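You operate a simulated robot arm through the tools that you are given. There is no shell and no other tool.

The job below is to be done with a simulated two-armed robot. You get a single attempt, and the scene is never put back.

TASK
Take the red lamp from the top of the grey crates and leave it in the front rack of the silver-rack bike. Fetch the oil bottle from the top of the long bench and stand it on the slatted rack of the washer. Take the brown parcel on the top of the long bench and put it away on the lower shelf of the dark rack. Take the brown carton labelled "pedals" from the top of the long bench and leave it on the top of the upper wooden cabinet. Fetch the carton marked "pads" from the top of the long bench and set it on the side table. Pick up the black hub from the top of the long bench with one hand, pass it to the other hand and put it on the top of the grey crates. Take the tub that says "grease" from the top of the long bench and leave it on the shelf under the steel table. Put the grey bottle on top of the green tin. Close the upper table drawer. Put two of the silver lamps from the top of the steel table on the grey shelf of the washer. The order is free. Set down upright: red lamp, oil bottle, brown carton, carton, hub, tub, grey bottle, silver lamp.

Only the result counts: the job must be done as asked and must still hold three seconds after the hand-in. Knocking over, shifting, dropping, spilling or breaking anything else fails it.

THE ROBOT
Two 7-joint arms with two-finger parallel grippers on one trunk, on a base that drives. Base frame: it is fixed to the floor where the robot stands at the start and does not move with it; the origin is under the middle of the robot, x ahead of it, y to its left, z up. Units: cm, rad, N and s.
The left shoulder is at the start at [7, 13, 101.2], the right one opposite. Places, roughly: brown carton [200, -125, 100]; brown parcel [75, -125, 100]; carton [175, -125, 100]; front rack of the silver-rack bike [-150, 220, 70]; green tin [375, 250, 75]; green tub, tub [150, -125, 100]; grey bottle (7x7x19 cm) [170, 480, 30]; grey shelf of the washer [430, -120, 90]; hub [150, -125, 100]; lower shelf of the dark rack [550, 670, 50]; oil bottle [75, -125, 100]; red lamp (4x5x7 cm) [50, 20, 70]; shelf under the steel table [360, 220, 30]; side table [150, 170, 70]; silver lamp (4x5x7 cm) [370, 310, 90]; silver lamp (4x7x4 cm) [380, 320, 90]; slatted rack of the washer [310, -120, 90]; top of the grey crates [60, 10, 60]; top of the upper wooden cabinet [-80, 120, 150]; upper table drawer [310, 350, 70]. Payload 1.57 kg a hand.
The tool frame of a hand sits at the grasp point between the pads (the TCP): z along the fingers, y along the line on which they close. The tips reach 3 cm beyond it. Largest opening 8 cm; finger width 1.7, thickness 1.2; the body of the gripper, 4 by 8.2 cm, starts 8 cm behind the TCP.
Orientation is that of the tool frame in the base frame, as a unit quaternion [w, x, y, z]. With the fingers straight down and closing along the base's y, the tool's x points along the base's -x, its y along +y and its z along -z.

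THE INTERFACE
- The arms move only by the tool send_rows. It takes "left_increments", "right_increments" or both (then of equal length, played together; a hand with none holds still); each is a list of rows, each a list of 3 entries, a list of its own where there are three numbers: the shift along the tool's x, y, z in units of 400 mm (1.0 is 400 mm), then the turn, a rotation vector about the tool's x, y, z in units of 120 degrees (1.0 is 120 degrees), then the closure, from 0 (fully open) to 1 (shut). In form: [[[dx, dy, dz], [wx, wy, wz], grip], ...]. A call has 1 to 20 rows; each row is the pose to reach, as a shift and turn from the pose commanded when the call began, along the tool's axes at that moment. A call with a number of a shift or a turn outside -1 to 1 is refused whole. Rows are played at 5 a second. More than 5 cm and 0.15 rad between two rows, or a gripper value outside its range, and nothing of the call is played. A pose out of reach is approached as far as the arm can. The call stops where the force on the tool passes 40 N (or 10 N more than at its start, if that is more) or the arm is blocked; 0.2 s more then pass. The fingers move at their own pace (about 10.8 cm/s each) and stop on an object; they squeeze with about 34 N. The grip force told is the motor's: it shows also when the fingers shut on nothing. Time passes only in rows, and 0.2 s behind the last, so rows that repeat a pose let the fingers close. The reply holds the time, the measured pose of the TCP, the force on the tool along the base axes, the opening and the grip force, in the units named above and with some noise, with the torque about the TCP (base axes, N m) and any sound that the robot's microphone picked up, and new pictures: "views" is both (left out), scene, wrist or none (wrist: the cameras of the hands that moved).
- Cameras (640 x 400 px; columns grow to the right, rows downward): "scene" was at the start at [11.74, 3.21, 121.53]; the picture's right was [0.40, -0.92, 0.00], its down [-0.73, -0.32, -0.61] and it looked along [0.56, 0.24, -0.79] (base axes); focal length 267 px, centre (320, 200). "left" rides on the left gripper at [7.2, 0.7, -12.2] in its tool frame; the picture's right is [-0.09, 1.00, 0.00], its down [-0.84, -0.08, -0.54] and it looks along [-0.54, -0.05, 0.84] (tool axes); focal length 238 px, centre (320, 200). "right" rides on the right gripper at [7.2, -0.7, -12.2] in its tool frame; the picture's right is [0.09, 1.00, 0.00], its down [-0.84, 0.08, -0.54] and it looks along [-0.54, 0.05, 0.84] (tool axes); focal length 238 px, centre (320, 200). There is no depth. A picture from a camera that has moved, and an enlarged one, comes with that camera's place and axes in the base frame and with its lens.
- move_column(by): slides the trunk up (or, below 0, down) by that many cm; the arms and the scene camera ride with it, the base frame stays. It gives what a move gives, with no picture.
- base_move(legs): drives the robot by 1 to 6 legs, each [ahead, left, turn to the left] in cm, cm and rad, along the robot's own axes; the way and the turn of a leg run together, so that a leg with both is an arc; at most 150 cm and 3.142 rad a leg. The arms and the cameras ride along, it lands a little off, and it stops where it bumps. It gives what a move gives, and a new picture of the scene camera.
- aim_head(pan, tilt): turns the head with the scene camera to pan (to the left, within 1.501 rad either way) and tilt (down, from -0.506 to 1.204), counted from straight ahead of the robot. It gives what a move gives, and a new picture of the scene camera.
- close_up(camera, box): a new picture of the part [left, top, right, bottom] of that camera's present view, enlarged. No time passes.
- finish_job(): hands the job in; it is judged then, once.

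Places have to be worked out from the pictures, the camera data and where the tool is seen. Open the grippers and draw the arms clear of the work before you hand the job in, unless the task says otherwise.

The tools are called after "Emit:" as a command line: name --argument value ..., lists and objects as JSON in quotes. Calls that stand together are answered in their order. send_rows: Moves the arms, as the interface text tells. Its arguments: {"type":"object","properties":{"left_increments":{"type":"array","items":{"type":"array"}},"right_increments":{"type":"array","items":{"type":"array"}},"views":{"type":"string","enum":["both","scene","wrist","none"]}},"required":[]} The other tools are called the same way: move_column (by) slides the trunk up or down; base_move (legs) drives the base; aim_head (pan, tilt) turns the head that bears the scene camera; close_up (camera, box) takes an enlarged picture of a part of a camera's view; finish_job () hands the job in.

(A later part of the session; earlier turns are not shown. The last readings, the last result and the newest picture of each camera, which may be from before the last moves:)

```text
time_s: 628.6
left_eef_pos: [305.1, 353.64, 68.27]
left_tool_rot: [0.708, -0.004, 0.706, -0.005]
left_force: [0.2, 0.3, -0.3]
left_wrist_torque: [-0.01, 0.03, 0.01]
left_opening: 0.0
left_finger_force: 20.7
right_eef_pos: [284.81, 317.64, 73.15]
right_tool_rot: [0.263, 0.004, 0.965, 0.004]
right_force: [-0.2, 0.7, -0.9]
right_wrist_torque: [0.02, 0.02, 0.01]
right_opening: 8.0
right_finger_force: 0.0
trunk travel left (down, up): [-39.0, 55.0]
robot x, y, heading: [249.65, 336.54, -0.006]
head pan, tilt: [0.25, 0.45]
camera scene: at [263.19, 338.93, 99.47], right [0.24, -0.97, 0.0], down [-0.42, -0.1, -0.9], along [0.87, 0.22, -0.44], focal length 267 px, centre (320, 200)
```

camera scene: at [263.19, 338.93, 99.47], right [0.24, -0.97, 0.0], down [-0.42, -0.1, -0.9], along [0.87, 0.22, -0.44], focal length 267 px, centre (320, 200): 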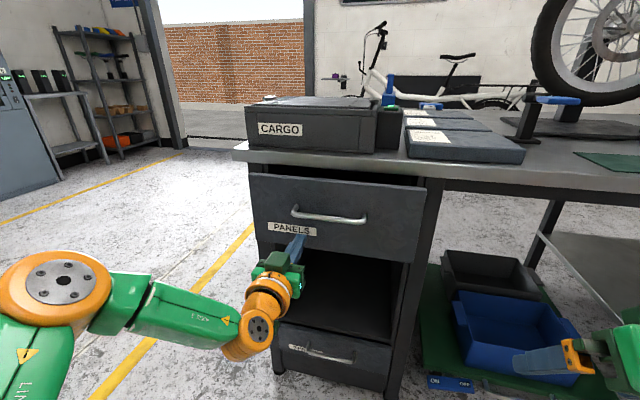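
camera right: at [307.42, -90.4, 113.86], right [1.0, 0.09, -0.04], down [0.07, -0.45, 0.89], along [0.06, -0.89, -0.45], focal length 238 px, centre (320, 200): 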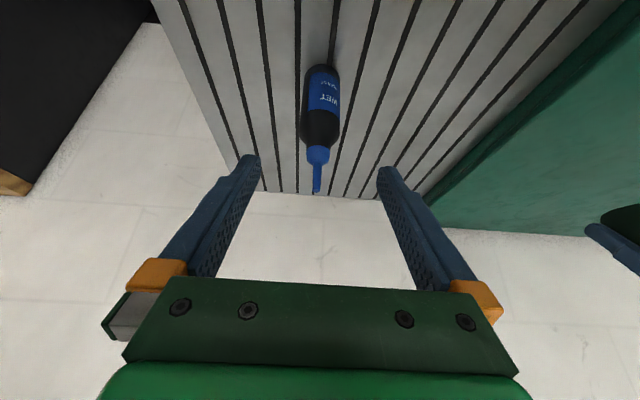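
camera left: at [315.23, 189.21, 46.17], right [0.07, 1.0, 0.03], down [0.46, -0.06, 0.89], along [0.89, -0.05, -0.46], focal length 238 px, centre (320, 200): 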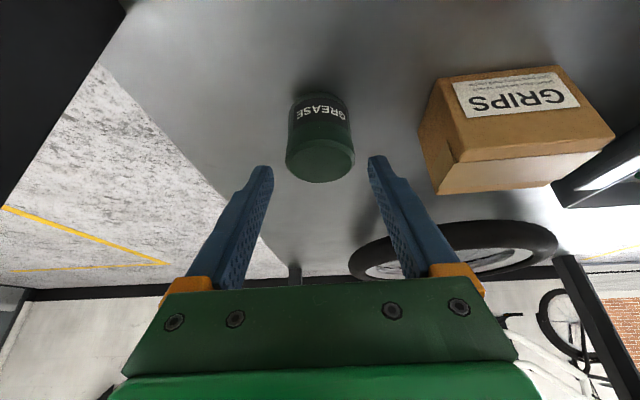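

The drawer is sliding in with the fist. I'll keep pushing.

Emit:
base_move --legs '[[7, 0, 0]]'

Emit:
base_move --legs '[[4, 0, 0]]'

```text
time_s: 629.6
left_eef_pos: [312.16, 353.53, 68.25]
left_tool_rot: [0.708, -0.004, 0.706, -0.006]
left_force: [0.9, 0.9, 0.1]
left_wrist_torque: [0.01, -0.02, -0.01]
left_opening: 0.01
left_finger_force: 21.6
right_eef_pos: [291.94, 317.4, 73.09]
right_tool_rot: [0.263, 0.005, 0.965, 0.004]
right_force: [0.0, -0.2, -0.8]
right_wrist_torque: [0.01, 0.02, -0.02]
right_opening: 8.0
right_finger_force: 0.1
trunk travel left (down, up): [-39.0, 55.0]
robot x, y, heading: [255.96, 336.66, -0.007]
head pan, tilt: [0.25, 0.45]
camera scene: at [270.26, 338.85, 99.47], right [0.24, -0.97, 0.0], down [-0.42, -0.1, -0.9], along [0.87, 0.21, -0.44], focal length 267 px, centre (320, 200)
```

scene: 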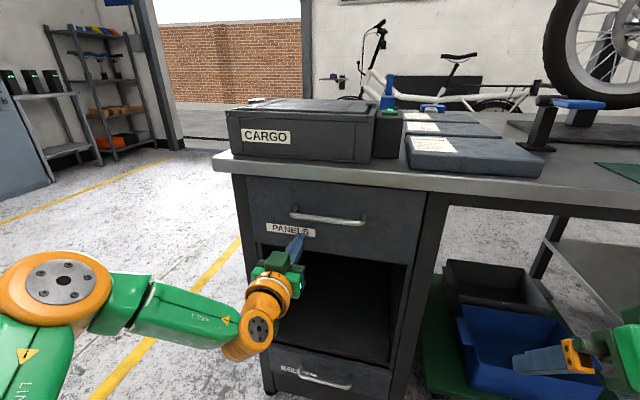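

```text
time_s: 630.5
left_eef_pos: [313.24, 353.58, 68.68]
left_tool_rot: [0.71, -0.002, 0.704, -0.008]
left_force: [-19.6, 0.3, 5.6]
left_wrist_torque: [-0.02, -0.06, 0.05]
left_opening: 0.0
left_finger_force: 21.4
right_eef_pos: [293.05, 317.49, 73.26]
right_tool_rot: [0.266, 0.002, 0.964, 0.004]
right_force: [-0.8, 0.9, 0.9]
right_wrist_torque: [-0.01, -0.02, 0.01]
right_opening: 7.99
right_finger_force: 0.1
trunk travel left (down, up): [-39.0, 55.0]
robot x, y, heading: [258.11, 336.83, -0.006]
head pan, tilt: [0.25, 0.45]
stopped in leg 1: the force on the tool passed its limit at 119 N (the readings are from after the stop); the commanded pose is now the measured one
camera scene: at [271.25, 338.83, 99.58], right [0.24, -0.97, 0.0], down [-0.42, -0.1, -0.9], along [0.88, 0.22, -0.43], focal length 267 px, centre (320, 200)
```

scene: 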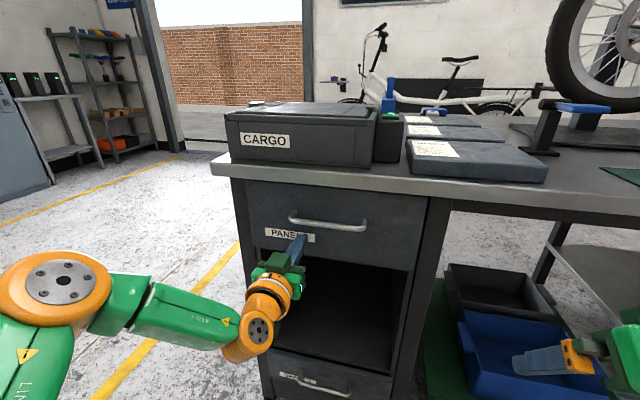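

The drawer hit its end stop – it's closed. I'll back away, check it, and zoom in on the dark rack in the corner.

Emit:
base_move --legs '[[-40, 0, 0]]'

Emit:
close_up --camera "scene" --box '[220, 90, 460, 290]'

Emit:
aim_head --pan 0.85 --tilt 0.15

```text
time_s: 633.0
left_eef_pos: [273.99, 353.75, 68.26]
left_tool_rot: [0.707, -0.003, 0.707, -0.007]
left_force: [-1.0, 0.5, -0.1]
left_wrist_torque: [0.04, -0.02, -0.01]
left_opening: 0.02
left_finger_force: 21.6
right_eef_pos: [254.01, 317.68, 73.07]
right_tool_rot: [0.263, 0.003, 0.965, 0.004]
right_force: [0.0, -0.3, -0.1]
right_wrist_torque: [-0.04, -0.01, 0.0]
right_opening: 8.01
right_finger_force: 0.0
trunk travel left (down, up): [-39.0, 55.0]
robot x, y, heading: [218.27, 336.35, -0.002]
head pan, tilt: [0.25, 0.45]
camera scene: at [232.28, 339.11, 99.48], right [0.24, -0.97, 0.0], down [-0.42, -0.11, -0.9], along [0.87, 0.22, -0.44], focal length 267 px, centre (320, 200)
```

scene: 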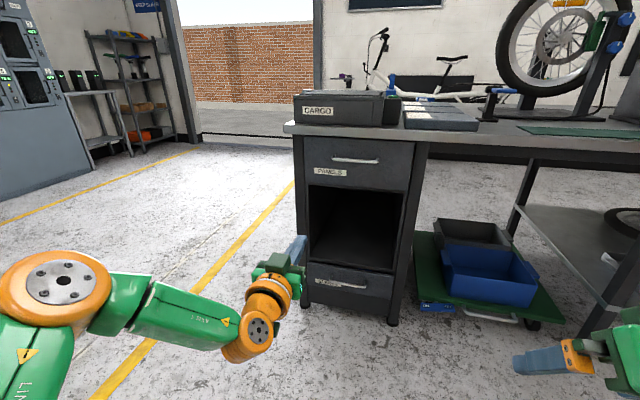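

```text
2.00 times, centred on (340, 190) of scene
camera zoom: at [232.28, 339.11, 99.48], right [0.24, -0.97, 0.0], down [-0.42, -0.11, -0.9], along [0.87, 0.22, -0.44], focal length 534 px, centre (280, 220)
```

zoom: 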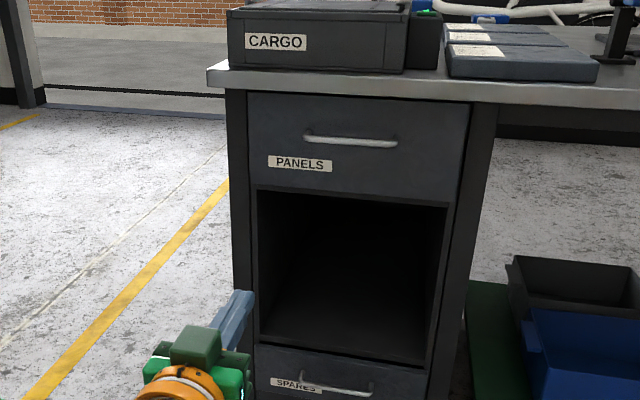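

```text
time_s: 634.0
left_eef_pos: [274.01, 353.71, 68.34]
left_tool_rot: [0.707, -0.002, 0.707, -0.007]
left_force: [0.0, -0.4, -0.6]
left_wrist_torque: [-0.01, 0.02, -0.02]
left_opening: 0.0
left_finger_force: 21.6
right_eef_pos: [254.08, 317.78, 72.96]
right_tool_rot: [0.262, 0.003, 0.965, 0.004]
right_force: [-0.4, 0.6, 0.0]
right_wrist_torque: [-0.02, 0.01, -0.01]
right_opening: 8.01
right_finger_force: 0.1
trunk travel left (down, up): [-39.0, 55.0]
robot x, y, heading: [218.62, 336.39, -0.005]
head pan, tilt: [0.85, 0.15]
camera scene: at [229.55, 343.81, 102.27], right [0.75, -0.66, 0.0], down [-0.1, -0.11, -0.99], along [0.66, 0.74, -0.15], focal length 267 px, centre (320, 200)
```

scene: 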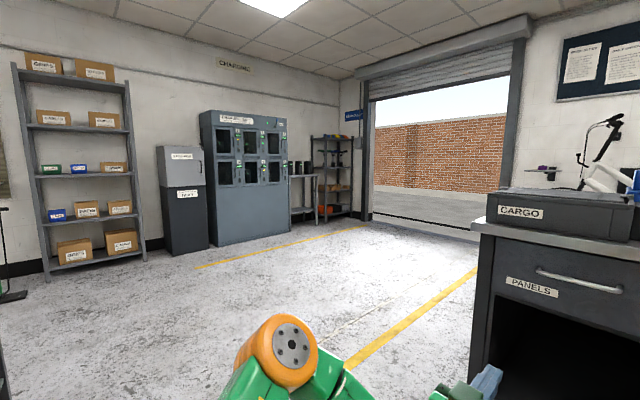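

The drawer is shut. Now a zoom on the dark rack beside the roller door.

Emit:
close_up --camera "scene" --box '[290, 120, 380, 230]'

Emit:
close_up --camera "scene" --box '[0, 40, 160, 290]'

```text
3.64 times, centred on (335, 175) of scene
camera zoom: at [229.55, 343.81, 102.27], right [0.75, -0.66, 0.0], down [-0.1, -0.11, -0.99], along [0.66, 0.74, -0.15], focal length 971 px, centre (266, 291)
```

zoom: 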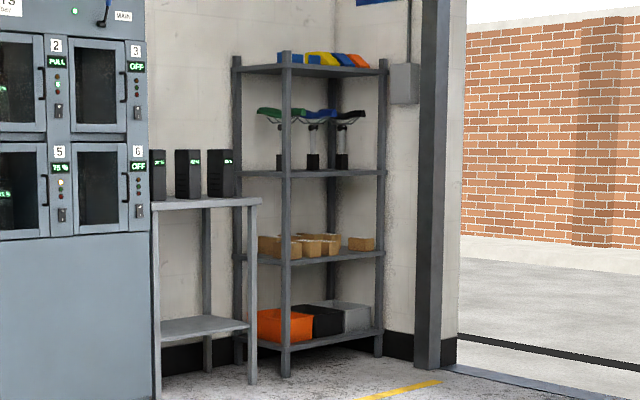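

```text
1.60 times, centred on (80, 165) of scene
camera zoom: at [229.55, 343.81, 102.27], right [0.75, -0.66, 0.0], down [-0.1, -0.11, -0.99], along [0.66, 0.74, -0.15], focal length 427 px, centre (704, 256)
```

zoom: 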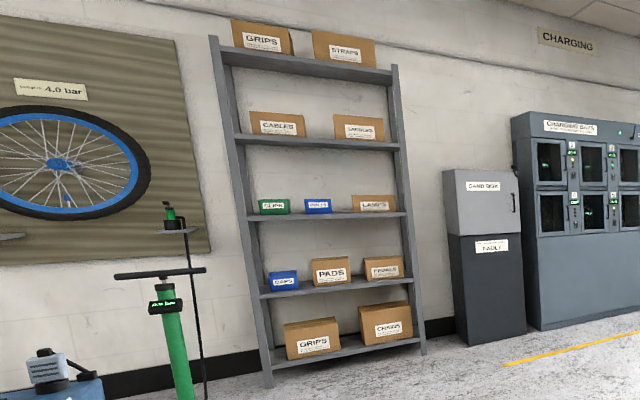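

The dark rack's lower shelf (z≈50) holds several small brown boxes. I'll zoom further on them to compare with the two boxes on the bench.

Emit:
close_up --camera "scene" --box '[316, 176, 354, 200]'

```text
16.00 times, centred on (335, 188) of scene
camera zoom: at [229.55, 343.81, 102.27], right [0.75, -0.66, 0.0], down [-0.1, -0.11, -0.99], along [0.66, 0.74, -0.15], focal length 4274 px, centre (80, 392)
```

zoom: 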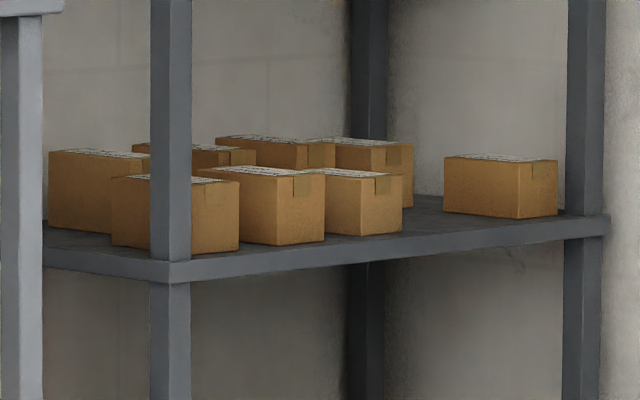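

Those parcels carry labels only on their tops, like the STATION box (the STOP 3 box also has a side label). I'll raise the trunk for a steeper view of the labels to be sure.

Emit:
move_column --by 40

Emit:
move_column --by 15

Emit:
base_move --legs '[[40, 110, 0], [60, 60, 0]]'

Emit:
aim_head --pan 0.55 --tilt 0.3

```text
time_s: 637.8
left_eef_pos: [273.98, 353.88, 108.12]
left_tool_rot: [0.707, -0.003, 0.707, -0.006]
left_force: [0.2, -0.4, 1.2]
left_wrist_torque: [-0.01, 0.01, -0.02]
left_opening: 0.0
left_finger_force: 21.7
right_eef_pos: [254.03, 317.71, 113.18]
right_tool_rot: [0.263, 0.003, 0.965, 0.003]
right_force: [0.0, -0.3, 0.0]
right_wrist_torque: [0.03, 0.0, 0.0]
right_opening: 8.01
right_finger_force: 0.0
trunk travel left (down, up): [-79.0, 15.0]
robot x, y, heading: [218.53, 336.74, -0.002]
head pan, tilt: [0.85, 0.15]
```

```text
time_s: 639.5
left_eef_pos: [274.12, 353.8, 123.14]
left_tool_rot: [0.707, -0.003, 0.707, -0.007]
left_force: [0.2, -0.5, -0.1]
left_wrist_torque: [-0.03, 0.01, 0.01]
left_opening: 0.01
left_finger_force: 21.5
right_eef_pos: [253.99, 317.81, 128.1]
right_tool_rot: [0.263, 0.004, 0.965, 0.004]
right_force: [0.0, 0.0, -0.8]
right_wrist_torque: [-0.01, -0.01, -0.05]
right_opening: 7.98
right_finger_force: 0.0
trunk travel left (down, up): [-94.0, 0.0]
robot x, y, heading: [218.67, 336.66, -0.006]
head pan, tilt: [0.85, 0.15]
```

```text
time_s: 649.6
left_eef_pos: [374.2, 523.69, 123.23]
left_tool_rot: [0.707, -0.003, 0.707, -0.005]
left_force: [0.5, 0.4, -0.7]
left_wrist_torque: [0.0, 0.03, 0.04]
left_opening: 0.01
left_finger_force: 21.1
right_eef_pos: [354.09, 487.6, 128.1]
right_tool_rot: [0.264, 0.003, 0.965, 0.004]
right_force: [-0.4, -0.4, 0.4]
right_wrist_torque: [0.04, 0.0, 0.0]
right_opening: 7.99
right_finger_force: 0.2
trunk travel left (down, up): [-94.0, 0.0]
robot x, y, heading: [318.57, 506.61, -0.007]
head pan, tilt: [0.85, 0.15]
camera scene: at [329.55, 513.61, 157.29], right [0.75, -0.66, 0.0], down [-0.1, -0.11, -0.99], along [0.66, 0.74, -0.15], focal length 267 px, centre (320, 200)
```

scene: 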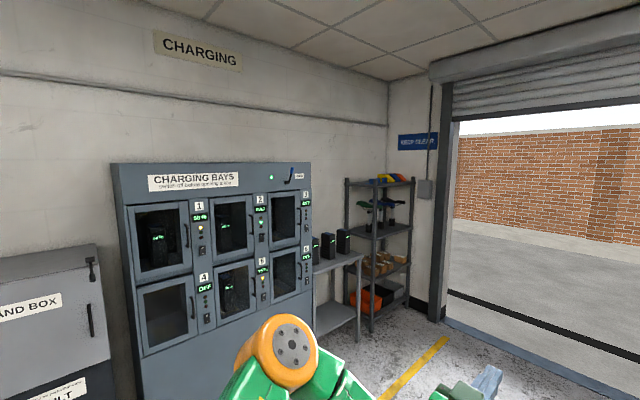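

```text
time_s: 650.4
left_eef_pos: [374.15, 523.83, 123.23]
left_tool_rot: [0.707, -0.003, 0.707, -0.007]
left_force: [0.7, -0.1, -0.1]
left_wrist_torque: [0.02, 0.02, 0.02]
left_opening: 0.0
left_finger_force: 20.9
right_eef_pos: [354.19, 487.74, 128.06]
right_tool_rot: [0.262, 0.002, 0.965, 0.004]
right_force: [-0.4, 0.7, -0.3]
right_wrist_torque: [-0.02, -0.02, -0.01]
right_opening: 8.01
right_finger_force: 0.1
trunk travel left (down, up): [-94.0, 0.0]
robot x, y, heading: [318.66, 506.46, -0.007]
head pan, tilt: [0.55, 0.3]
camera scene: at [331.5, 511.64, 155.88], right [0.52, -0.85, 0.0], down [-0.25, -0.15, -0.96], along [0.82, 0.5, -0.3], focal length 267 px, centre (320, 200)
```

scene: 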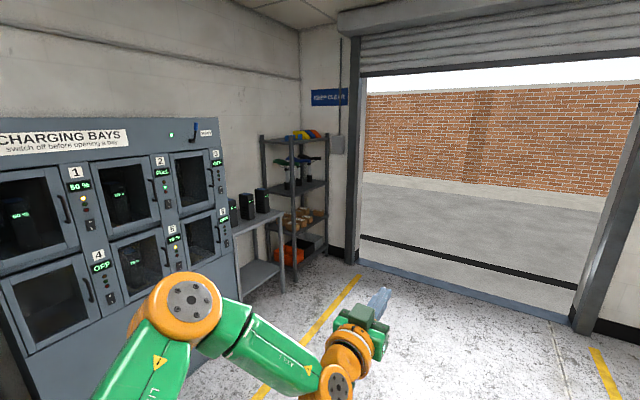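

Emit:
close_up --camera "scene" --box '[276, 200, 332, 236]'

Emit:
close_up --camera "scene" --box '[250, 120, 350, 300]'

```text
11.11 times, centred on (304, 218) of scene
camera zoom: at [331.5, 511.64, 155.88], right [0.52, -0.85, 0.0], down [-0.25, -0.15, -0.96], along [0.82, 0.5, -0.3], focal length 2968 px, centre (498, 0)
```

zoom: 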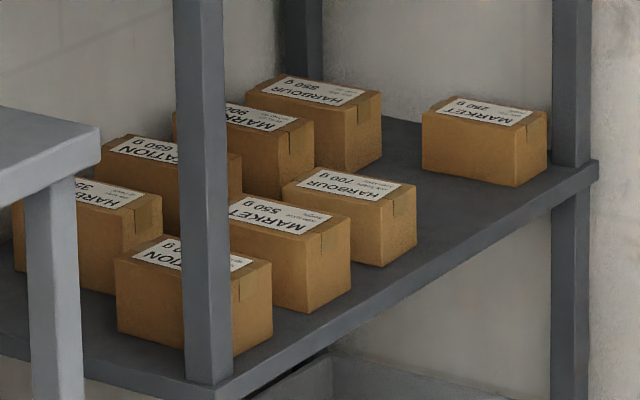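

```text
2.22 times, centred on (300, 210) of scene
camera zoom: at [331.5, 511.64, 155.88], right [0.52, -0.85, 0.0], down [-0.25, -0.15, -0.96], along [0.82, 0.5, -0.3], focal length 594 px, centre (364, 178)
```

zoom: 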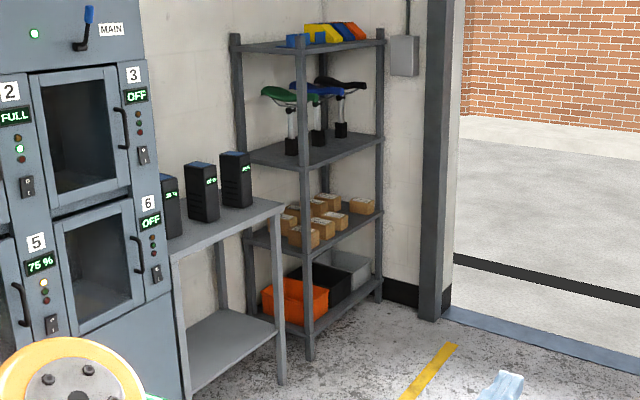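

Decisive: the rack's lower shelf holds parcels labelled STATION / HARBOUR / MARKET with grams, so the bench's "STATION 400 g" box is the brown parcel. While in open space, I'll test the right hand's downward pose turned 90°, which the PADS carton will need.

Emit:
send_rows --right_increments '[[[0, 0.03, 0.06], [0, 0.0635, 0], 0], [[0, 0.06, 0.12], [0, 0.127, 0], 0], [[0, 0.09, 0.18], [0, 0.1905, 0], 0], [[-0.03, 0.12, 0.24], [0, 0.254, 0], 0]]' --views "none"

Emit:
send_rows --right_increments '[[[0, 0, 0], [0, 0, -0.0682], 0], [[0, 0, 0], [0, 0, -0.1364], 0], [[0, 0, 0], [0, 0, -0.2045], 0], [[0, 0, 0], [0, 0, -0.2727], 0], [[0, 0, 0], [0, 0, -0.3409], 0], [[0, 0, 0], [0, 0, -0.409], 0], [[0, 0, 0], [0, 0, -0.4773], 0], [[0, 0, 0], [0, 0, -0.5455], 0], [[0, 0, 0], [0, 0, -0.6136], 0], [[0, 0, 0], [0, 0, -0.6818], 0], [[0, 0, 0], [0, 0, -0.75], 0]]' --views "none"

```text
time_s: 651.4
left_eef_pos: [374.33, 523.89, 123.19]
left_tool_rot: [0.706, -0.005, 0.708, -0.006]
left_force: [-0.2, 0.2, 0.4]
left_wrist_torque: [0.01, -0.01, -0.04]
left_opening: 0.0
left_finger_force: 21.5
right_eef_pos: [360.23, 492.64, 120.4]
right_tool_rot: [-0.002, 0.0, 1.0, 0.003]
right_force: [0.6, -0.1, 0.5]
right_wrist_torque: [0.01, 0.02, 0.0]
right_opening: 8.0
right_finger_force: 0.0
trunk travel left (down, up): [-94.0, 0.0]
robot x, y, heading: [318.57, 506.35, -0.006]
head pan, tilt: [0.55, 0.3]
```

```text
time_s: 653.8
left_eef_pos: [374.1, 523.66, 123.22]
left_tool_rot: [0.707, -0.003, 0.707, -0.005]
left_force: [1.2, 0.3, 0.5]
left_wrist_torque: [0.0, 0.04, 0.01]
left_opening: 0.01
left_finger_force: 21.0
right_eef_pos: [346.21, 499.43, 119.45]
right_tool_rot: [0.004, -0.705, 0.709, 0.002]
right_force: [-0.5, -0.2, 0.1]
right_wrist_torque: [-0.03, -0.02, -0.01]
right_opening: 7.97
right_finger_force: 0.1
right hand out of reach, approached as far as the arm can: row 5, 6, 7, 8, 9, 10, 11
trunk travel left (down, up): [-94.0, 0.0]
robot x, y, heading: [318.07, 506.37, -0.001]
head pan, tilt: [0.55, 0.3]
```

Turning it that way pulls the reach in to 28 cm. I'll try the opposite turn (+90°).

Emit:
send_rows --right_increments '[[[0, 0, 0], [0, 0, 0.07], 0], [[0, 0, 0], [0, 0, 0.14], 0], [[0, 0, 0], [0, 0, 0.21], 0], [[0, 0, 0], [0, 0, 0.28], 0], [[0, 0, 0], [0, 0, 0.35], 0], [[0, 0, 0], [0, 0, 0.42], 0], [[0, 0, 0], [0, 0, 0.49], 0], [[0, 0, 0], [0, 0, 0.56], 0], [[0, 0, 0], [0, 0, 0.63], 0], [[0, 0, 0], [0, 0, 0.69], 0], [[0, 0, 0], [0, 0, 0.75], 0]]' --views "none"

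Emit:
send_rows --right_increments '[[[0, 0, 0], [0, 0, 0.07], 0], [[0, 0, 0], [0, 0, 0.14], 0], [[0, 0, 0], [0, 0, 0.21], 0], [[0, 0, 0], [0, 0, 0.28], 0], [[0, 0, 0], [0, 0, 0.35], 0], [[0, 0, 0], [0, 0, 0.42], 0], [[0, 0, 0], [0, 0, 0.49], 0], [[0, 0, 0], [0, 0, 0.56], 0], [[0, 0, 0], [0, 0, 0.63], 0], [[0, 0, 0], [0, 0, 0.69], 0], [[0, 0, 0], [0, 0, 0.75], 0]]' --views "none"

Emit:
send_rows --right_increments '[[[0, 0.1, 0], [0, 0, 0], 0], [[0, 0.2, 0], [0, 0, 0], 0], [[0, 0.3, 0], [0, 0, 0], 0], [[0, 0.4, 0], [0, 0, 0], 0], [[0, 0.5, 0], [0, 0, 0], 0]]' --views "none"

```text
time_s: 656.2
left_eef_pos: [374.17, 523.66, 123.15]
left_tool_rot: [0.707, -0.002, 0.707, -0.007]
left_force: [0.0, 0.8, -0.1]
left_wrist_torque: [-0.01, 0.0, -0.01]
left_opening: 0.02
left_finger_force: 21.1
right_eef_pos: [346.52, 499.76, 119.74]
right_tool_rot: [0.0, 0.003, 1.0, 0.004]
right_force: [0.1, 0.2, -0.2]
right_wrist_torque: [0.04, -0.01, 0.0]
right_opening: 8.0
right_finger_force: 0.0
trunk travel left (down, up): [-94.0, 0.0]
robot x, y, heading: [319.16, 506.95, -0.003]
head pan, tilt: [0.55, 0.3]
```

```text
time_s: 658.6
left_eef_pos: [374.29, 523.72, 123.08]
left_tool_rot: [0.707, -0.003, 0.707, -0.007]
left_force: [0.3, 0.2, -0.5]
left_wrist_torque: [0.0, 0.01, -0.05]
left_opening: 0.01
left_finger_force: 21.2
right_eef_pos: [346.43, 499.81, 119.69]
right_tool_rot: [-0.004, 0.709, 0.706, 0.003]
right_force: [-0.6, 0.4, -1.2]
right_wrist_torque: [0.0, 0.01, 0.0]
right_opening: 8.0
right_finger_force: 0.0
trunk travel left (down, up): [-94.0, 0.0]
robot x, y, heading: [318.35, 506.78, -0.003]
head pan, tilt: [0.55, 0.3]
```

```text
time_s: 659.8
left_eef_pos: [374.22, 523.94, 123.15]
left_tool_rot: [0.707, -0.003, 0.707, -0.008]
left_force: [-0.6, 0.8, -0.1]
left_wrist_torque: [0.0, 0.02, -0.01]
left_opening: 0.01
left_finger_force: 21.5
right_eef_pos: [365.25, 499.54, 119.32]
right_tool_rot: [-0.001, 0.706, 0.708, 0.002]
right_force: [0.5, -0.3, 0.3]
right_wrist_torque: [-0.02, 0.07, -0.05]
right_opening: 8.0
right_finger_force: 0.0
right hand out of reach, approached as far as the arm can: row 5
trunk travel left (down, up): [-94.0, 0.0]
robot x, y, heading: [318.46, 506.83, -0.004]
head pan, tilt: [0.55, 0.3]
```

With +90° the reach is fine (46.8 cm ahead). I'll retract the right hand, bring the left back to pointing down, and drive to the bench for the PADS carton and the STATION parcel.

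Emit:
send_rows --left_increments '[[[0, 0, 0], [0, 0.0625, 0], 0], [[0, 0, 0], [0, 0.125, 0], 0], [[0, 0, 0], [0, 0.1875, 0], 0], [[-0.02, 0.005, -0.055], [0, 0.25, 0], 0], [[-0.041, 0.01, -0.11], [0, 0.3125, 0], 0], [[-0.062, 0.015, -0.165], [0, 0.375, 0], 0], [[-0.0825, 0.02, -0.22], [0, 0.4375, 0], 0], [[-0.12, 0.025, -0.3175], [0, 0.5, 0], 0], [[-0.1575, 0.03, -0.4], [0, 0.5625, 0], 0], [[-0.195, 0.035, -0.48], [0, 0.625, 0], 0], [[-0.2325, 0.04, -0.56], [0, 0.6875, 0], 0], [[-0.25, 0.045, -0.62], [0, 0.75, 0], 0]]' --right_increments '[[[0, -0.03, 0], [0, 0, 0], 0], [[0, -0.06, 0], [0, 0, 0], 0], [[0, -0.09, 0], [0, 0, 0], 0], [[0, -0.12, 0], [0, 0, 0], 0], [[0, -0.15, 0], [0, 0, 0], 0], [[0, -0.18, 0], [0, 0, 0], 0], [[0, -0.21, 0], [0, 0, 0], 0], [[0, -0.24, 0], [0, 0, 0], 0], [[0, -0.27, 0], [0, 0, 0], 0], [[0, -0.3, 0], [0, 0, 0], 0], [[0, -0.33, 0], [0, 0, 0], 0], [[0, -0.35, 0], [0, 0, 0], 0]]' --views "none"

Emit:
base_move --legs '[[-73, -80, 0], [0, -140, 0], [0, -140, 0], [0, -140, 0]]'

```text
time_s: 662.4
left_eef_pos: [349.2, 525.95, 133.16]
left_tool_rot: [-0.001, 0.003, 1.0, -0.007]
left_force: [-0.9, 0.1, -0.5]
left_wrist_torque: [0.05, -0.05, 0.0]
left_opening: 8.0
left_finger_force: 0.0
right_eef_pos: [350.97, 499.27, 119.3]
right_tool_rot: [-0.003, 0.709, 0.706, 0.004]
right_force: [0.4, 0.2, 0.7]
right_wrist_torque: [0.0, 0.0, 0.02]
right_opening: 8.01
right_finger_force: 0.0
right hand out of reach, approached as far as the arm can: row 1, 2, 3
trunk travel left (down, up): [-94.0, 0.0]
robot x, y, heading: [318.83, 506.36, -0.0]
head pan, tilt: [0.55, 0.3]
```

```text
time_s: 687.6
left_eef_pos: [269.5, 26.46, 133.02]
left_tool_rot: [0.0, 0.01, 1.0, -0.007]
left_force: [0.2, 0.4, 0.4]
left_wrist_torque: [0.03, 0.0, 0.0]
left_opening: 7.99
left_finger_force: 0.1
right_eef_pos: [271.09, -0.27, 119.23]
right_tool_rot: [-0.003, 0.712, 0.702, 0.004]
right_force: [0.6, 0.3, -0.7]
right_wrist_torque: [-0.03, 0.0, -0.01]
right_opening: 8.01
right_finger_force: 0.0
trunk travel left (down, up): [-94.0, 0.0]
robot x, y, heading: [238.49, 7.33, -0.018]
head pan, tilt: [0.55, 0.3]
camera scene: at [251.51, 12.42, 155.87], right [0.51, -0.86, 0.0], down [-0.25, -0.15, -0.96], along [0.82, 0.48, -0.3], focal length 267 px, centre (320, 200)
```

scene: 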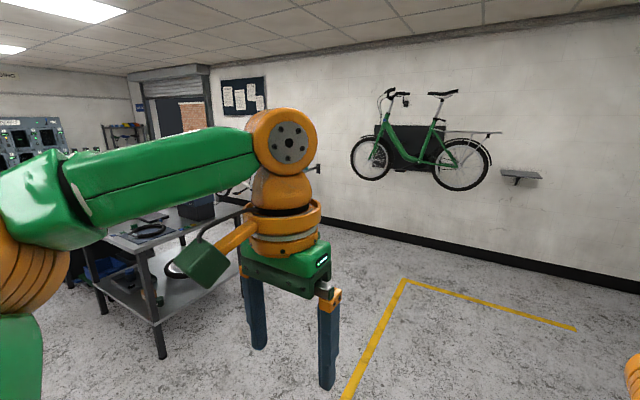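

I'll turn to face the bench and move in front of the PADS carton, keeping the trunk high.

Emit:
base_move --legs '[[0, 0, -1.553], [45, -33.5, 0]]'

Emit:
aim_head --pan 0.0 --tilt 0.7

Emit:
close_up --camera "scene" --box '[240, 100, 440, 240]'

```text
time_s: 694.6
left_eef_pos: [227.02, -68.9, 133.2]
left_tool_rot: [-0.006, 0.696, 0.718, -0.007]
left_force: [0.6, 0.1, 1.2]
left_wrist_torque: [-0.02, 0.01, 0.01]
left_opening: 7.97
left_finger_force: 0.0
right_eef_pos: [200.39, -71.74, 119.38]
right_tool_rot: [0.001, 1.0, 0.016, 0.003]
right_force: [-0.1, 1.0, 0.4]
right_wrist_torque: [-0.01, 0.0, 0.0]
right_opening: 8.02
right_finger_force: 0.1
trunk travel left (down, up): [-94.0, 0.0]
robot x, y, heading: [206.24, -38.79, -1.536]
head pan, tilt: [0.55, 0.3]
camera scene: at [211.78, -51.5, 155.89], right [-0.84, -0.55, 0.0], down [-0.16, 0.25, -0.96], along [0.52, -0.8, -0.3], focal length 267 px, centre (320, 200)
```

scene: 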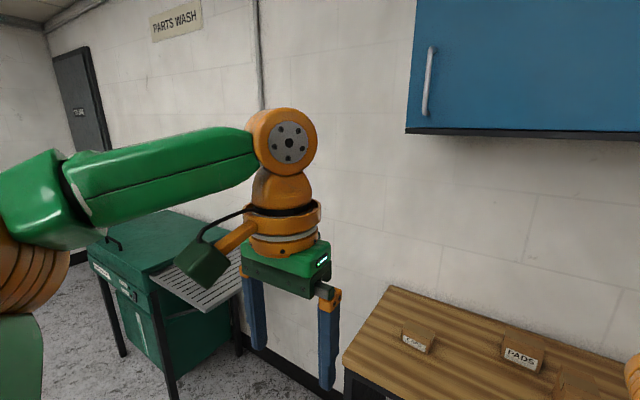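

```text
time_s: 695.6
left_eef_pos: [226.85, -69.09, 133.07]
left_tool_rot: [-0.005, 0.696, 0.718, -0.004]
left_force: [-0.1, -0.1, -0.5]
left_wrist_torque: [0.04, 0.0, 0.01]
left_opening: 8.0
left_finger_force: 0.1
right_eef_pos: [200.23, -71.94, 119.3]
right_tool_rot: [0.0, 1.0, 0.016, 0.005]
right_force: [0.8, -0.7, 0.8]
right_wrist_torque: [-0.04, 0.01, 0.0]
right_opening: 8.0
right_finger_force: 0.1
trunk travel left (down, up): [-94.0, 0.0]
robot x, y, heading: [206.49, -39.16, -1.538]
head pan, tilt: [0.0, 0.7]
camera scene: at [206.75, -52.44, 152.26], right [-1.0, -0.03, 0.0], down [-0.02, 0.64, -0.77], along [0.02, -0.76, -0.64], focal length 267 px, centre (320, 200)
```

scene: 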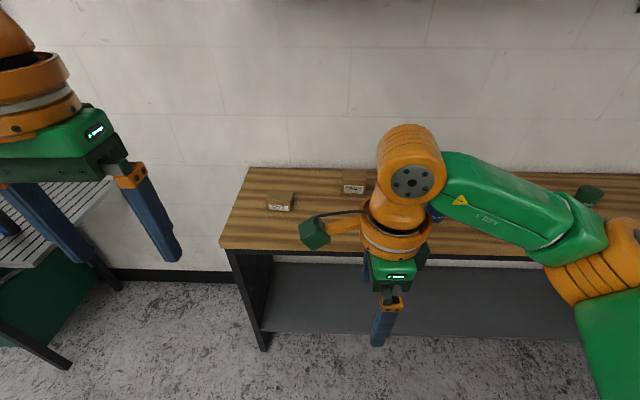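

```text
2.86 times, centred on (340, 170) of scene
camera zoom: at [206.75, -52.44, 152.26], right [-1.0, -0.03, 0.0], down [-0.02, 0.64, -0.77], along [0.02, -0.76, -0.64], focal length 763 px, centre (263, 286)
```

zoom: 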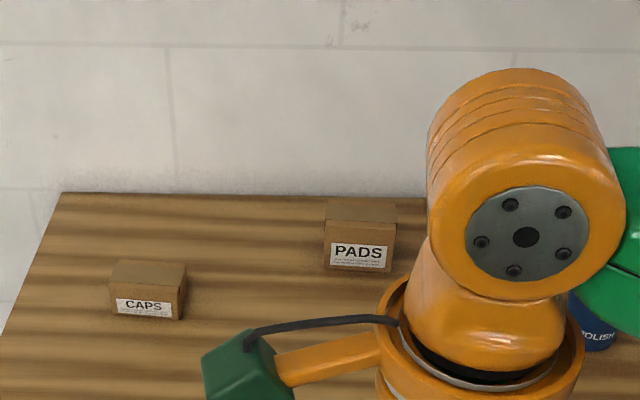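

PADS spans x 192.6–201.2, y −130…−134, top z≈97.5. A wall cabinet hangs above the bench at z≈152, so I'll lower the trunk before moving in.

Emit:
move_column --by -14

Emit:
base_move --legs '[[0, -2.2, -0.034], [46, 0, 0]]'

Emit:
close_up --camera "right" --box '[0, 0, 640, 400]'

```text
time_s: 697.3
left_eef_pos: [226.84, -69.03, 119.18]
left_tool_rot: [-0.005, 0.696, 0.718, -0.005]
left_force: [0.0, -0.2, -0.4]
left_wrist_torque: [0.0, 0.03, 0.03]
left_opening: 8.0
left_finger_force: 0.1
right_eef_pos: [200.28, -71.87, 105.19]
right_tool_rot: [0.0, 1.0, 0.015, 0.004]
right_force: [-0.8, 0.7, 0.0]
right_wrist_torque: [0.0, 0.01, -0.02]
right_opening: 7.99
right_finger_force: 0.1
trunk travel left (down, up): [-80.0, 14.0]
robot x, y, heading: [206.71, -38.66, -1.538]
head pan, tilt: [0.0, 0.7]
```

```text
time_s: 700.4
left_eef_pos: [223.34, -115.95, 119.16]
left_tool_rot: [-0.004, 0.709, 0.705, -0.006]
left_force: [-0.3, -0.4, 0.3]
left_wrist_torque: [-0.01, -0.01, -0.01]
left_opening: 7.99
left_finger_force: 0.1
right_eef_pos: [196.64, -117.78, 105.2]
right_tool_rot: [0.0, 1.0, -0.001, 0.005]
right_force: [-0.3, 0.7, -0.6]
right_wrist_torque: [0.0, 0.02, 0.0]
right_opening: 8.0
right_finger_force: 0.0
trunk travel left (down, up): [-80.0, 14.0]
robot x, y, heading: [203.75, -85.27, -1.575]
head pan, tilt: [0.0, 0.7]
camera scene: at [203.89, -98.47, 138.28], right [-1.0, 0.01, 0.0], down [0.0, 0.64, -0.77], along [0.0, -0.77, -0.64], focal length 267 px, centre (320, 200)
```

scene: 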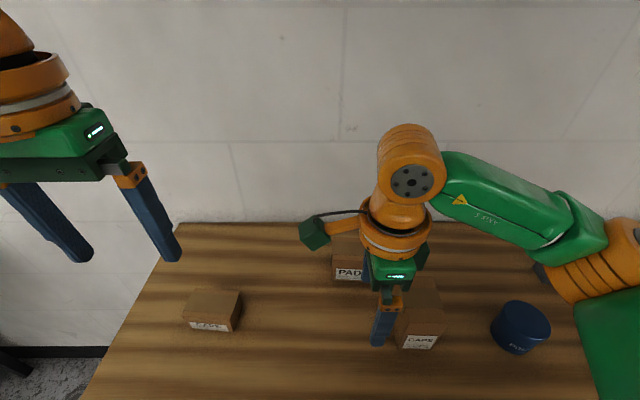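

```text
1.00 times, centred on (320, 200) of right (not enlarged: the box is as wide or as high as the picture)
camera zoom: at [203.8, -117.02, 117.65], right [0.09, -1.0, 0.0], down [-0.84, -0.07, 0.53], along [-0.53, -0.05, -0.85], focal length 238 px, centre (320, 200)
```

zoom: 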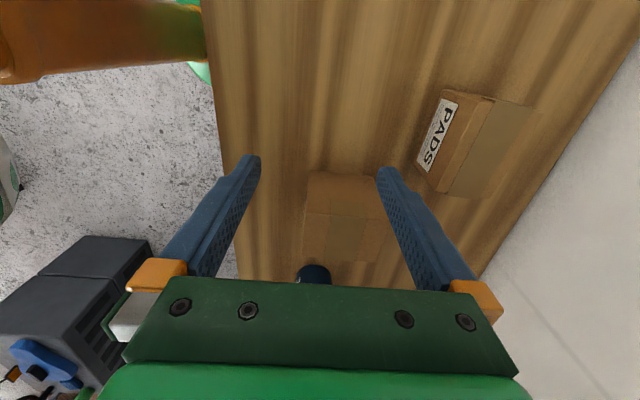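

PADS is turned about 7°, centred at (197.4, −132.3). I'll move 1 cm closer and bring the hand over it, turned to match.

Emit:
base_move --legs '[[1.2, 0, 0.004]]'

Emit:
send_rows --right_increments '[[[0.005, 0.085, 0], [0, 0, 0.015], 0], [[0.01, 0.17, 0], [0, 0, 0.03], 0], [[0.015, 0.255, 0], [0, 0, 0.045], 0], [[0.019, 0.333, 0], [0, 0, 0.058], 0]]' --views "both"

```text
time_s: 701.2
left_eef_pos: [223.4, -116.84, 119.1]
left_tool_rot: [-0.003, 0.708, 0.707, -0.006]
left_force: [0.2, 0.5, 0.8]
left_wrist_torque: [-0.04, 0.01, 0.02]
left_opening: 7.97
left_finger_force: 0.0
right_eef_pos: [196.82, -118.84, 105.35]
right_tool_rot: [0.001, 1.0, 0.0, 0.005]
right_force: [-0.2, -0.3, 0.1]
right_wrist_torque: [-0.02, -0.02, -0.01]
right_opening: 8.0
right_finger_force: 0.0
trunk travel left (down, up): [-80.0, 14.0]
robot x, y, heading: [203.96, -87.09, -1.567]
head pan, tilt: [0.0, 0.7]
camera scene: at [203.93, -99.57, 138.29], right [-1.0, 0.0, 0.0], down [0.0, 0.64, -0.77], along [0.0, -0.77, -0.64], focal length 267 px, centre (320, 200)
```

scene: 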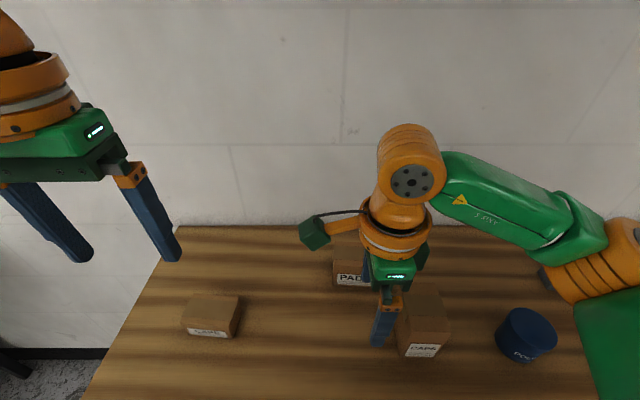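

```text
time_s: 702.2
left_eef_pos: [223.65, -117.21, 119.08]
left_tool_rot: [-0.005, 0.708, 0.707, -0.006]
left_force: [0.1, 0.1, 0.5]
left_wrist_torque: [0.03, 0.02, 0.01]
left_opening: 7.99
left_finger_force: 0.1
right_eef_pos: [197.68, -132.47, 105.2]
right_tool_rot: [-0.001, 0.998, -0.06, 0.003]
right_force: [0.2, -0.1, 0.3]
right_wrist_torque: [0.0, -0.01, -0.01]
right_opening: 8.01
right_finger_force: 0.0
trunk travel left (down, up): [-80.0, 14.0]
robot x, y, heading: [204.32, -86.58, -1.573]
head pan, tilt: [0.0, 0.7]
camera scene: at [204.11, -100.0, 138.25], right [-1.0, 0.0, 0.0], down [0.0, 0.65, -0.76], along [0.0, -0.76, -0.65], focal length 267 px, centre (320, 200)
camera right: at [204.93, -132.58, 117.59], right [-0.03, -1.0, 0.0], down [-0.84, 0.02, 0.54], along [-0.54, 0.01, -0.84], focal length 238 px, centre (320, 200)
```

scene: 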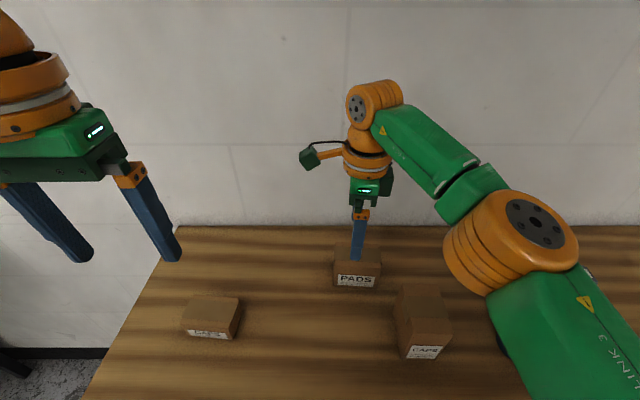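
right: 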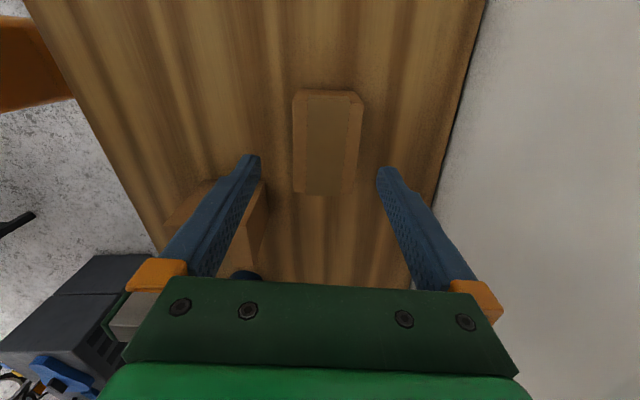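

Nearly perfect; the box is 0.5 cm further back. I'll shift by that and lower with the trunk so the fingers straddle it.

Emit:
send_rows --right_increments '[[[0, 0.0125, 0], [0, 0, 0], 0]]' --views "none"

Emit:
move_column --by -11.2

Emit:
send_rows --right_increments '[[[0, 0, 0], [0, 0, 0], 0.5], [[0, 0, 0], [0, 0, 0], 1], [[0, 0, 0], [0, 0, 0], 1]]' --views "wrist"

```text
time_s: 702.6
left_eef_pos: [223.47, -117.21, 119.03]
left_tool_rot: [-0.005, 0.708, 0.706, -0.006]
left_force: [-1.0, -0.4, 0.3]
left_wrist_torque: [0.01, -0.04, 0.03]
left_opening: 8.03
left_finger_force: 0.0
right_eef_pos: [197.67, -132.88, 105.19]
right_tool_rot: [0.001, 0.998, -0.06, 0.004]
right_force: [0.1, 0.4, -0.9]
right_wrist_torque: [0.01, 0.01, 0.01]
right_opening: 7.99
right_finger_force: 0.0
trunk travel left (down, up): [-80.0, 14.0]
robot x, y, heading: [204.34, -86.31, -1.567]
head pan, tilt: [0.0, 0.7]
```

```text
time_s: 704.0
left_eef_pos: [223.57, -117.21, 107.92]
left_tool_rot: [-0.004, 0.708, 0.706, -0.006]
left_force: [-0.6, -0.4, -0.2]
left_wrist_torque: [0.0, -0.01, -0.03]
left_opening: 7.99
left_finger_force: 0.1
right_eef_pos: [197.52, -132.81, 93.99]
right_tool_rot: [-0.001, 0.998, -0.06, 0.004]
right_force: [-1.4, -0.2, 0.0]
right_wrist_torque: [0.02, 0.03, 0.05]
right_opening: 7.99
right_finger_force: 0.0
trunk travel left (down, up): [-68.8, 25.2]
robot x, y, heading: [204.18, -86.59, -1.571]
head pan, tilt: [0.0, 0.7]
```

```text
time_s: 704.8
left_eef_pos: [223.52, -117.12, 107.94]
left_tool_rot: [-0.005, 0.707, 0.707, -0.005]
left_force: [0.5, 0.1, -0.7]
left_wrist_torque: [0.0, 0.01, 0.01]
left_opening: 8.0
left_finger_force: 0.0
right_eef_pos: [197.61, -132.92, 94.23]
right_tool_rot: [0.0, 0.998, -0.06, 0.004]
right_force: [-0.6, -0.5, 1.5]
right_wrist_torque: [0.06, -0.02, 0.11]
right_opening: 6.01
right_finger_force: 33.7
trunk travel left (down, up): [-68.8, 25.2]
robot x, y, heading: [204.11, -86.69, -1.574]
head pan, tilt: [0.0, 0.7]
camera right: at [204.68, -133.0, 106.46], right [-0.03, -1.0, 0.0], down [-0.84, 0.02, 0.53], along [-0.53, 0.02, -0.85], focal length 238 px, centre (320, 200)
```

right: 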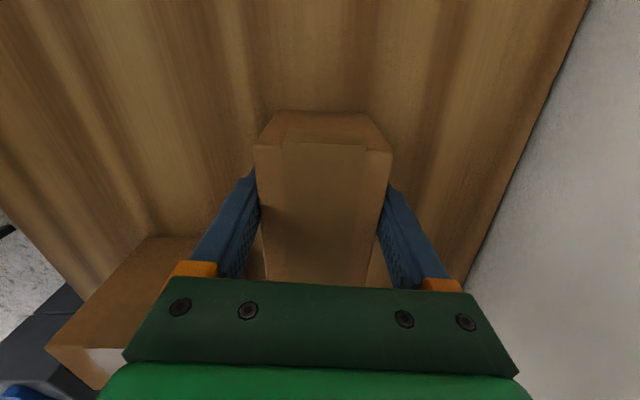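

Gripped at 6.0 cm. I'll lift with the trunk 13 cm and then back away.

Emit:
move_column --by 13

Emit:
base_move --legs '[[-37, 0, 0]]'

```text
time_s: 706.4
left_eef_pos: [223.5, -117.33, 120.86]
left_tool_rot: [-0.005, 0.708, 0.706, -0.005]
left_force: [0.1, -0.4, 0.1]
left_wrist_torque: [0.02, 0.0, 0.0]
left_opening: 7.97
left_finger_force: 0.1
right_eef_pos: [197.51, -132.89, 107.09]
right_tool_rot: [0.0, 0.998, -0.06, 0.004]
right_force: [-0.3, -0.8, -2.5]
right_wrist_torque: [-0.01, 0.0, 0.01]
right_opening: 5.98
right_finger_force: 34.4
trunk travel left (down, up): [-81.8, 12.2]
robot x, y, heading: [204.47, -86.5, -1.572]
head pan, tilt: [0.0, 0.7]
```

```text
time_s: 708.8
left_eef_pos: [223.43, -80.23, 120.77]
left_tool_rot: [-0.006, 0.707, 0.708, -0.005]
left_force: [0.1, 0.6, 0.5]
left_wrist_torque: [0.01, -0.04, -0.01]
left_opening: 8.01
left_finger_force: 0.2
right_eef_pos: [197.62, -95.88, 106.97]
right_tool_rot: [-0.001, 0.998, -0.059, 0.005]
right_force: [-0.5, 0.0, -2.1]
right_wrist_torque: [0.01, -0.01, 0.02]
right_opening: 6.04
right_finger_force: 33.8
trunk travel left (down, up): [-81.8, 12.2]
robot x, y, heading: [204.17, -49.4, -1.566]
head pan, tilt: [0.0, 0.7]
camera scene: at [203.94, -62.94, 140.02], right [-1.0, 0.0, 0.0], down [0.0, 0.65, -0.76], along [0.0, -0.76, -0.65], focal length 267 px, centre (320, 200)
```

scene: 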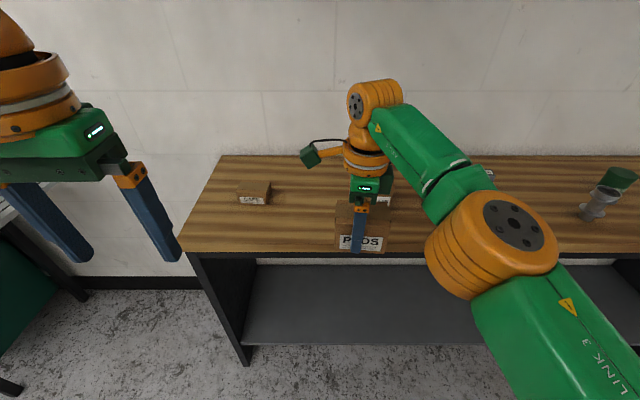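

PADS is held. I'll pull the right hand in, then go right to the STATION parcel for the left hand.

Emit:
send_rows --right_increments '[[[0, -0.09, 0], [0, 0, 0], 1], [[0, -0.18, 0], [0, 0, 0], 1], [[0, -0.27, -0.02], [0, 0, 0], 1], [[0, -0.36, -0.04], [0, 0, 0], 1]]' --views "none"

Emit:
base_move --legs '[[0, -68, -0.005], [0, -68, 0], [18, 0, 0]]'

Emit:
close_up --camera "left" --box '[0, 0, 640, 400]'

```text
time_s: 709.8
left_eef_pos: [223.5, -79.86, 121.0]
left_tool_rot: [-0.005, 0.707, 0.707, -0.005]
left_force: [0.6, 0.0, -0.5]
left_wrist_torque: [-0.02, 0.01, 0.0]
left_opening: 8.01
left_finger_force: 0.1
right_eef_pos: [199.47, -81.12, 108.68]
right_tool_rot: [-0.001, 0.998, -0.06, 0.005]
right_force: [0.6, 0.6, -2.6]
right_wrist_torque: [-0.04, 0.01, -0.01]
right_opening: 5.99
right_finger_force: 34.1
trunk travel left (down, up): [-81.8, 12.2]
robot x, y, heading: [203.85, -49.26, -1.565]
head pan, tilt: [0.0, 0.7]
```

```text
time_s: 718.0
left_eef_pos: [85.96, -95.97, 121.0]
left_tool_rot: [-0.004, 0.714, 0.7, -0.006]
left_force: [0.2, 0.0, 0.0]
left_wrist_torque: [-0.01, 0.02, 0.02]
left_opening: 7.99
left_finger_force: 0.1
right_eef_pos: [61.96, -96.87, 108.75]
right_tool_rot: [0.002, 0.998, -0.07, 0.004]
right_force: [-0.6, 0.1, -2.1]
right_wrist_torque: [-0.04, -0.05, -0.02]
right_opening: 5.95
right_finger_force: 34.2
trunk travel left (down, up): [-81.8, 12.2]
robot x, y, heading: [67.38, -65.47, -1.589]
head pan, tilt: [0.0, 0.7]
camera scene: at [66.76, -78.21, 140.1], right [-1.0, 0.02, 0.0], down [0.01, 0.64, -0.77], along [-0.02, -0.77, -0.64], focal length 267 px, centre (320, 200)
```

scene: 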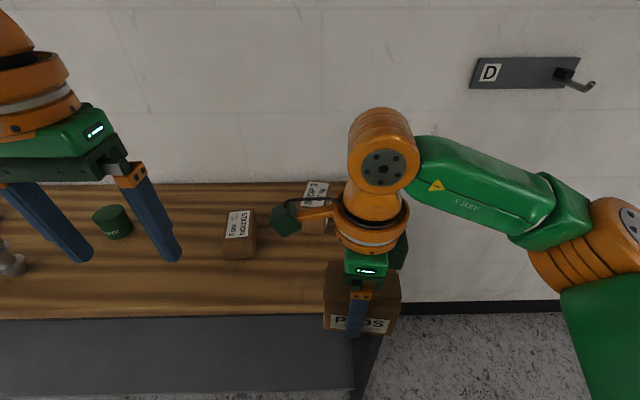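

```text
1.00 times, centred on (320, 200) of left (not enlarged: the box is as wide or as high as the picture)
camera zoom: at [86.81, -88.71, 133.08], right [0.99, -0.11, -0.01], down [-0.09, -0.83, 0.55], along [-0.07, -0.54, -0.84], focal length 238 px, centre (320, 200)
```

zoom: 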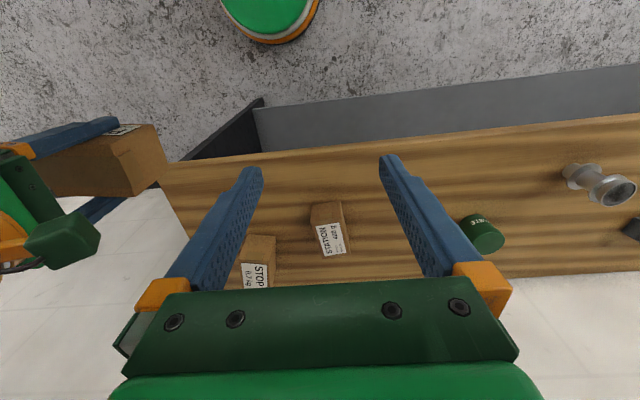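

The STATION parcel spans x 81.3–87.4, y −117…−128, top z≈95. I'll move in 12 cm and bring the left hand to a 30° pre-grasp.

Emit:
base_move --legs '[[12, 0, 0.018]]'

Emit:
send_rows --left_increments '[[[-0.05, -0.0075, 0.0995], [0, -0.05, 0], 0], [[-0.1, -0.015, 0.199], [0, -0.1, 0], 0], [[-0.15, -0.0225, 0.2985], [0, -0.15, 0], 0], [[-0.2, -0.03, 0.398], [0, -0.2, 0], 0], [[-0.25, -0.0375, 0.4975], [0, -0.25, 0], 0]]' --views "both"

```text
time_s: 719.2
left_eef_pos: [86.31, -107.58, 121.0]
left_tool_rot: [-0.003, 0.708, 0.706, -0.006]
left_force: [0.3, 0.1, 0.8]
left_wrist_torque: [-0.01, -0.05, -0.04]
left_opening: 8.01
left_finger_force: 0.1
right_eef_pos: [62.36, -108.69, 108.75]
right_tool_rot: [0.001, 0.998, -0.062, 0.005]
right_force: [0.4, 1.2, -2.1]
right_wrist_torque: [-0.04, -0.04, -0.01]
right_opening: 5.99
right_finger_force: 34.0
trunk travel left (down, up): [-81.8, 12.2]
robot x, y, heading: [66.88, -76.95, -1.58]
head pan, tilt: [0.0, 0.7]
camera scene: at [66.81, -90.03, 140.11], right [-1.0, 0.0, 0.0], down [0.0, 0.64, -0.77], along [0.0, -0.77, -0.64], focal length 267 px, centre (320, 200)
```

scene: 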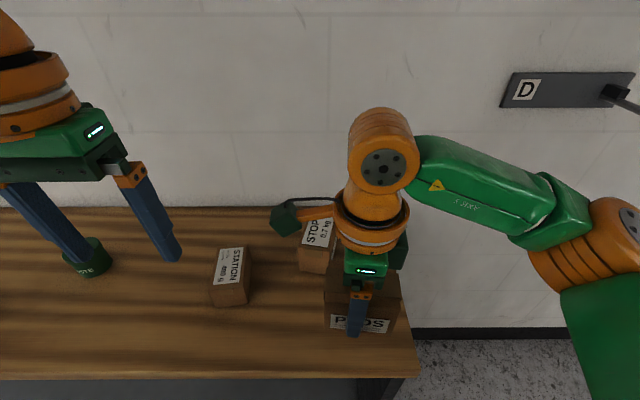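

```text
time_s: 720.4
left_eef_pos: [84.68, -117.96, 100.73]
left_tool_rot: [0.176, 0.684, 0.682, -0.188]
left_force: [-0.3, -0.1, -0.9]
left_wrist_torque: [0.01, 0.01, 0.0]
left_opening: 7.99
left_finger_force: 0.0
right_eef_pos: [62.24, -109.16, 108.64]
right_tool_rot: [-0.002, 0.998, -0.062, 0.004]
right_force: [-0.2, -1.1, -2.9]
right_wrist_torque: [0.0, -0.02, 0.01]
right_opening: 5.97
right_finger_force: 34.2
trunk travel left (down, up): [-81.8, 12.2]
robot x, y, heading: [66.98, -76.79, -1.575]
head pan, tilt: [0.0, 0.7]
camera scene: at [66.8, -90.65, 140.04], right [-1.0, 0.0, 0.0], down [0.0, 0.65, -0.76], along [0.0, -0.76, -0.65], focal length 267 px, centre (320, 200)
camera left: at [85.35, -105.58, 107.73], right [1.0, -0.09, 0.03], down [-0.07, -0.46, 0.89], along [-0.06, -0.89, -0.46], focal length 238 px, centre (320, 200)
```

scene: 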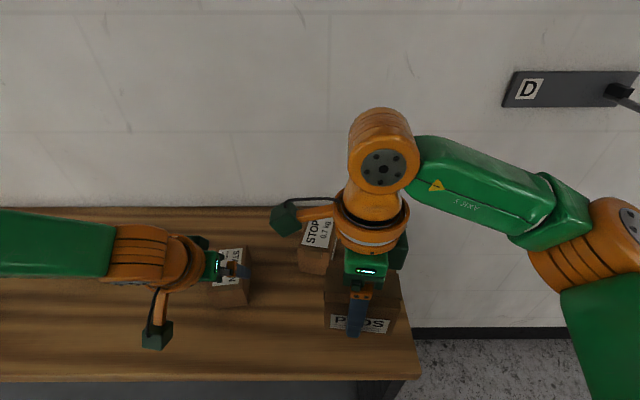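
left: 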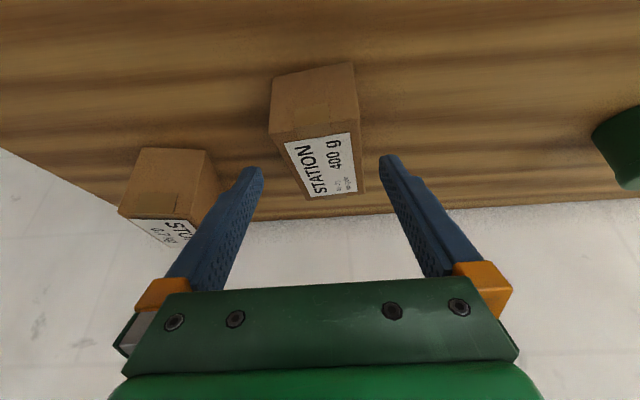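

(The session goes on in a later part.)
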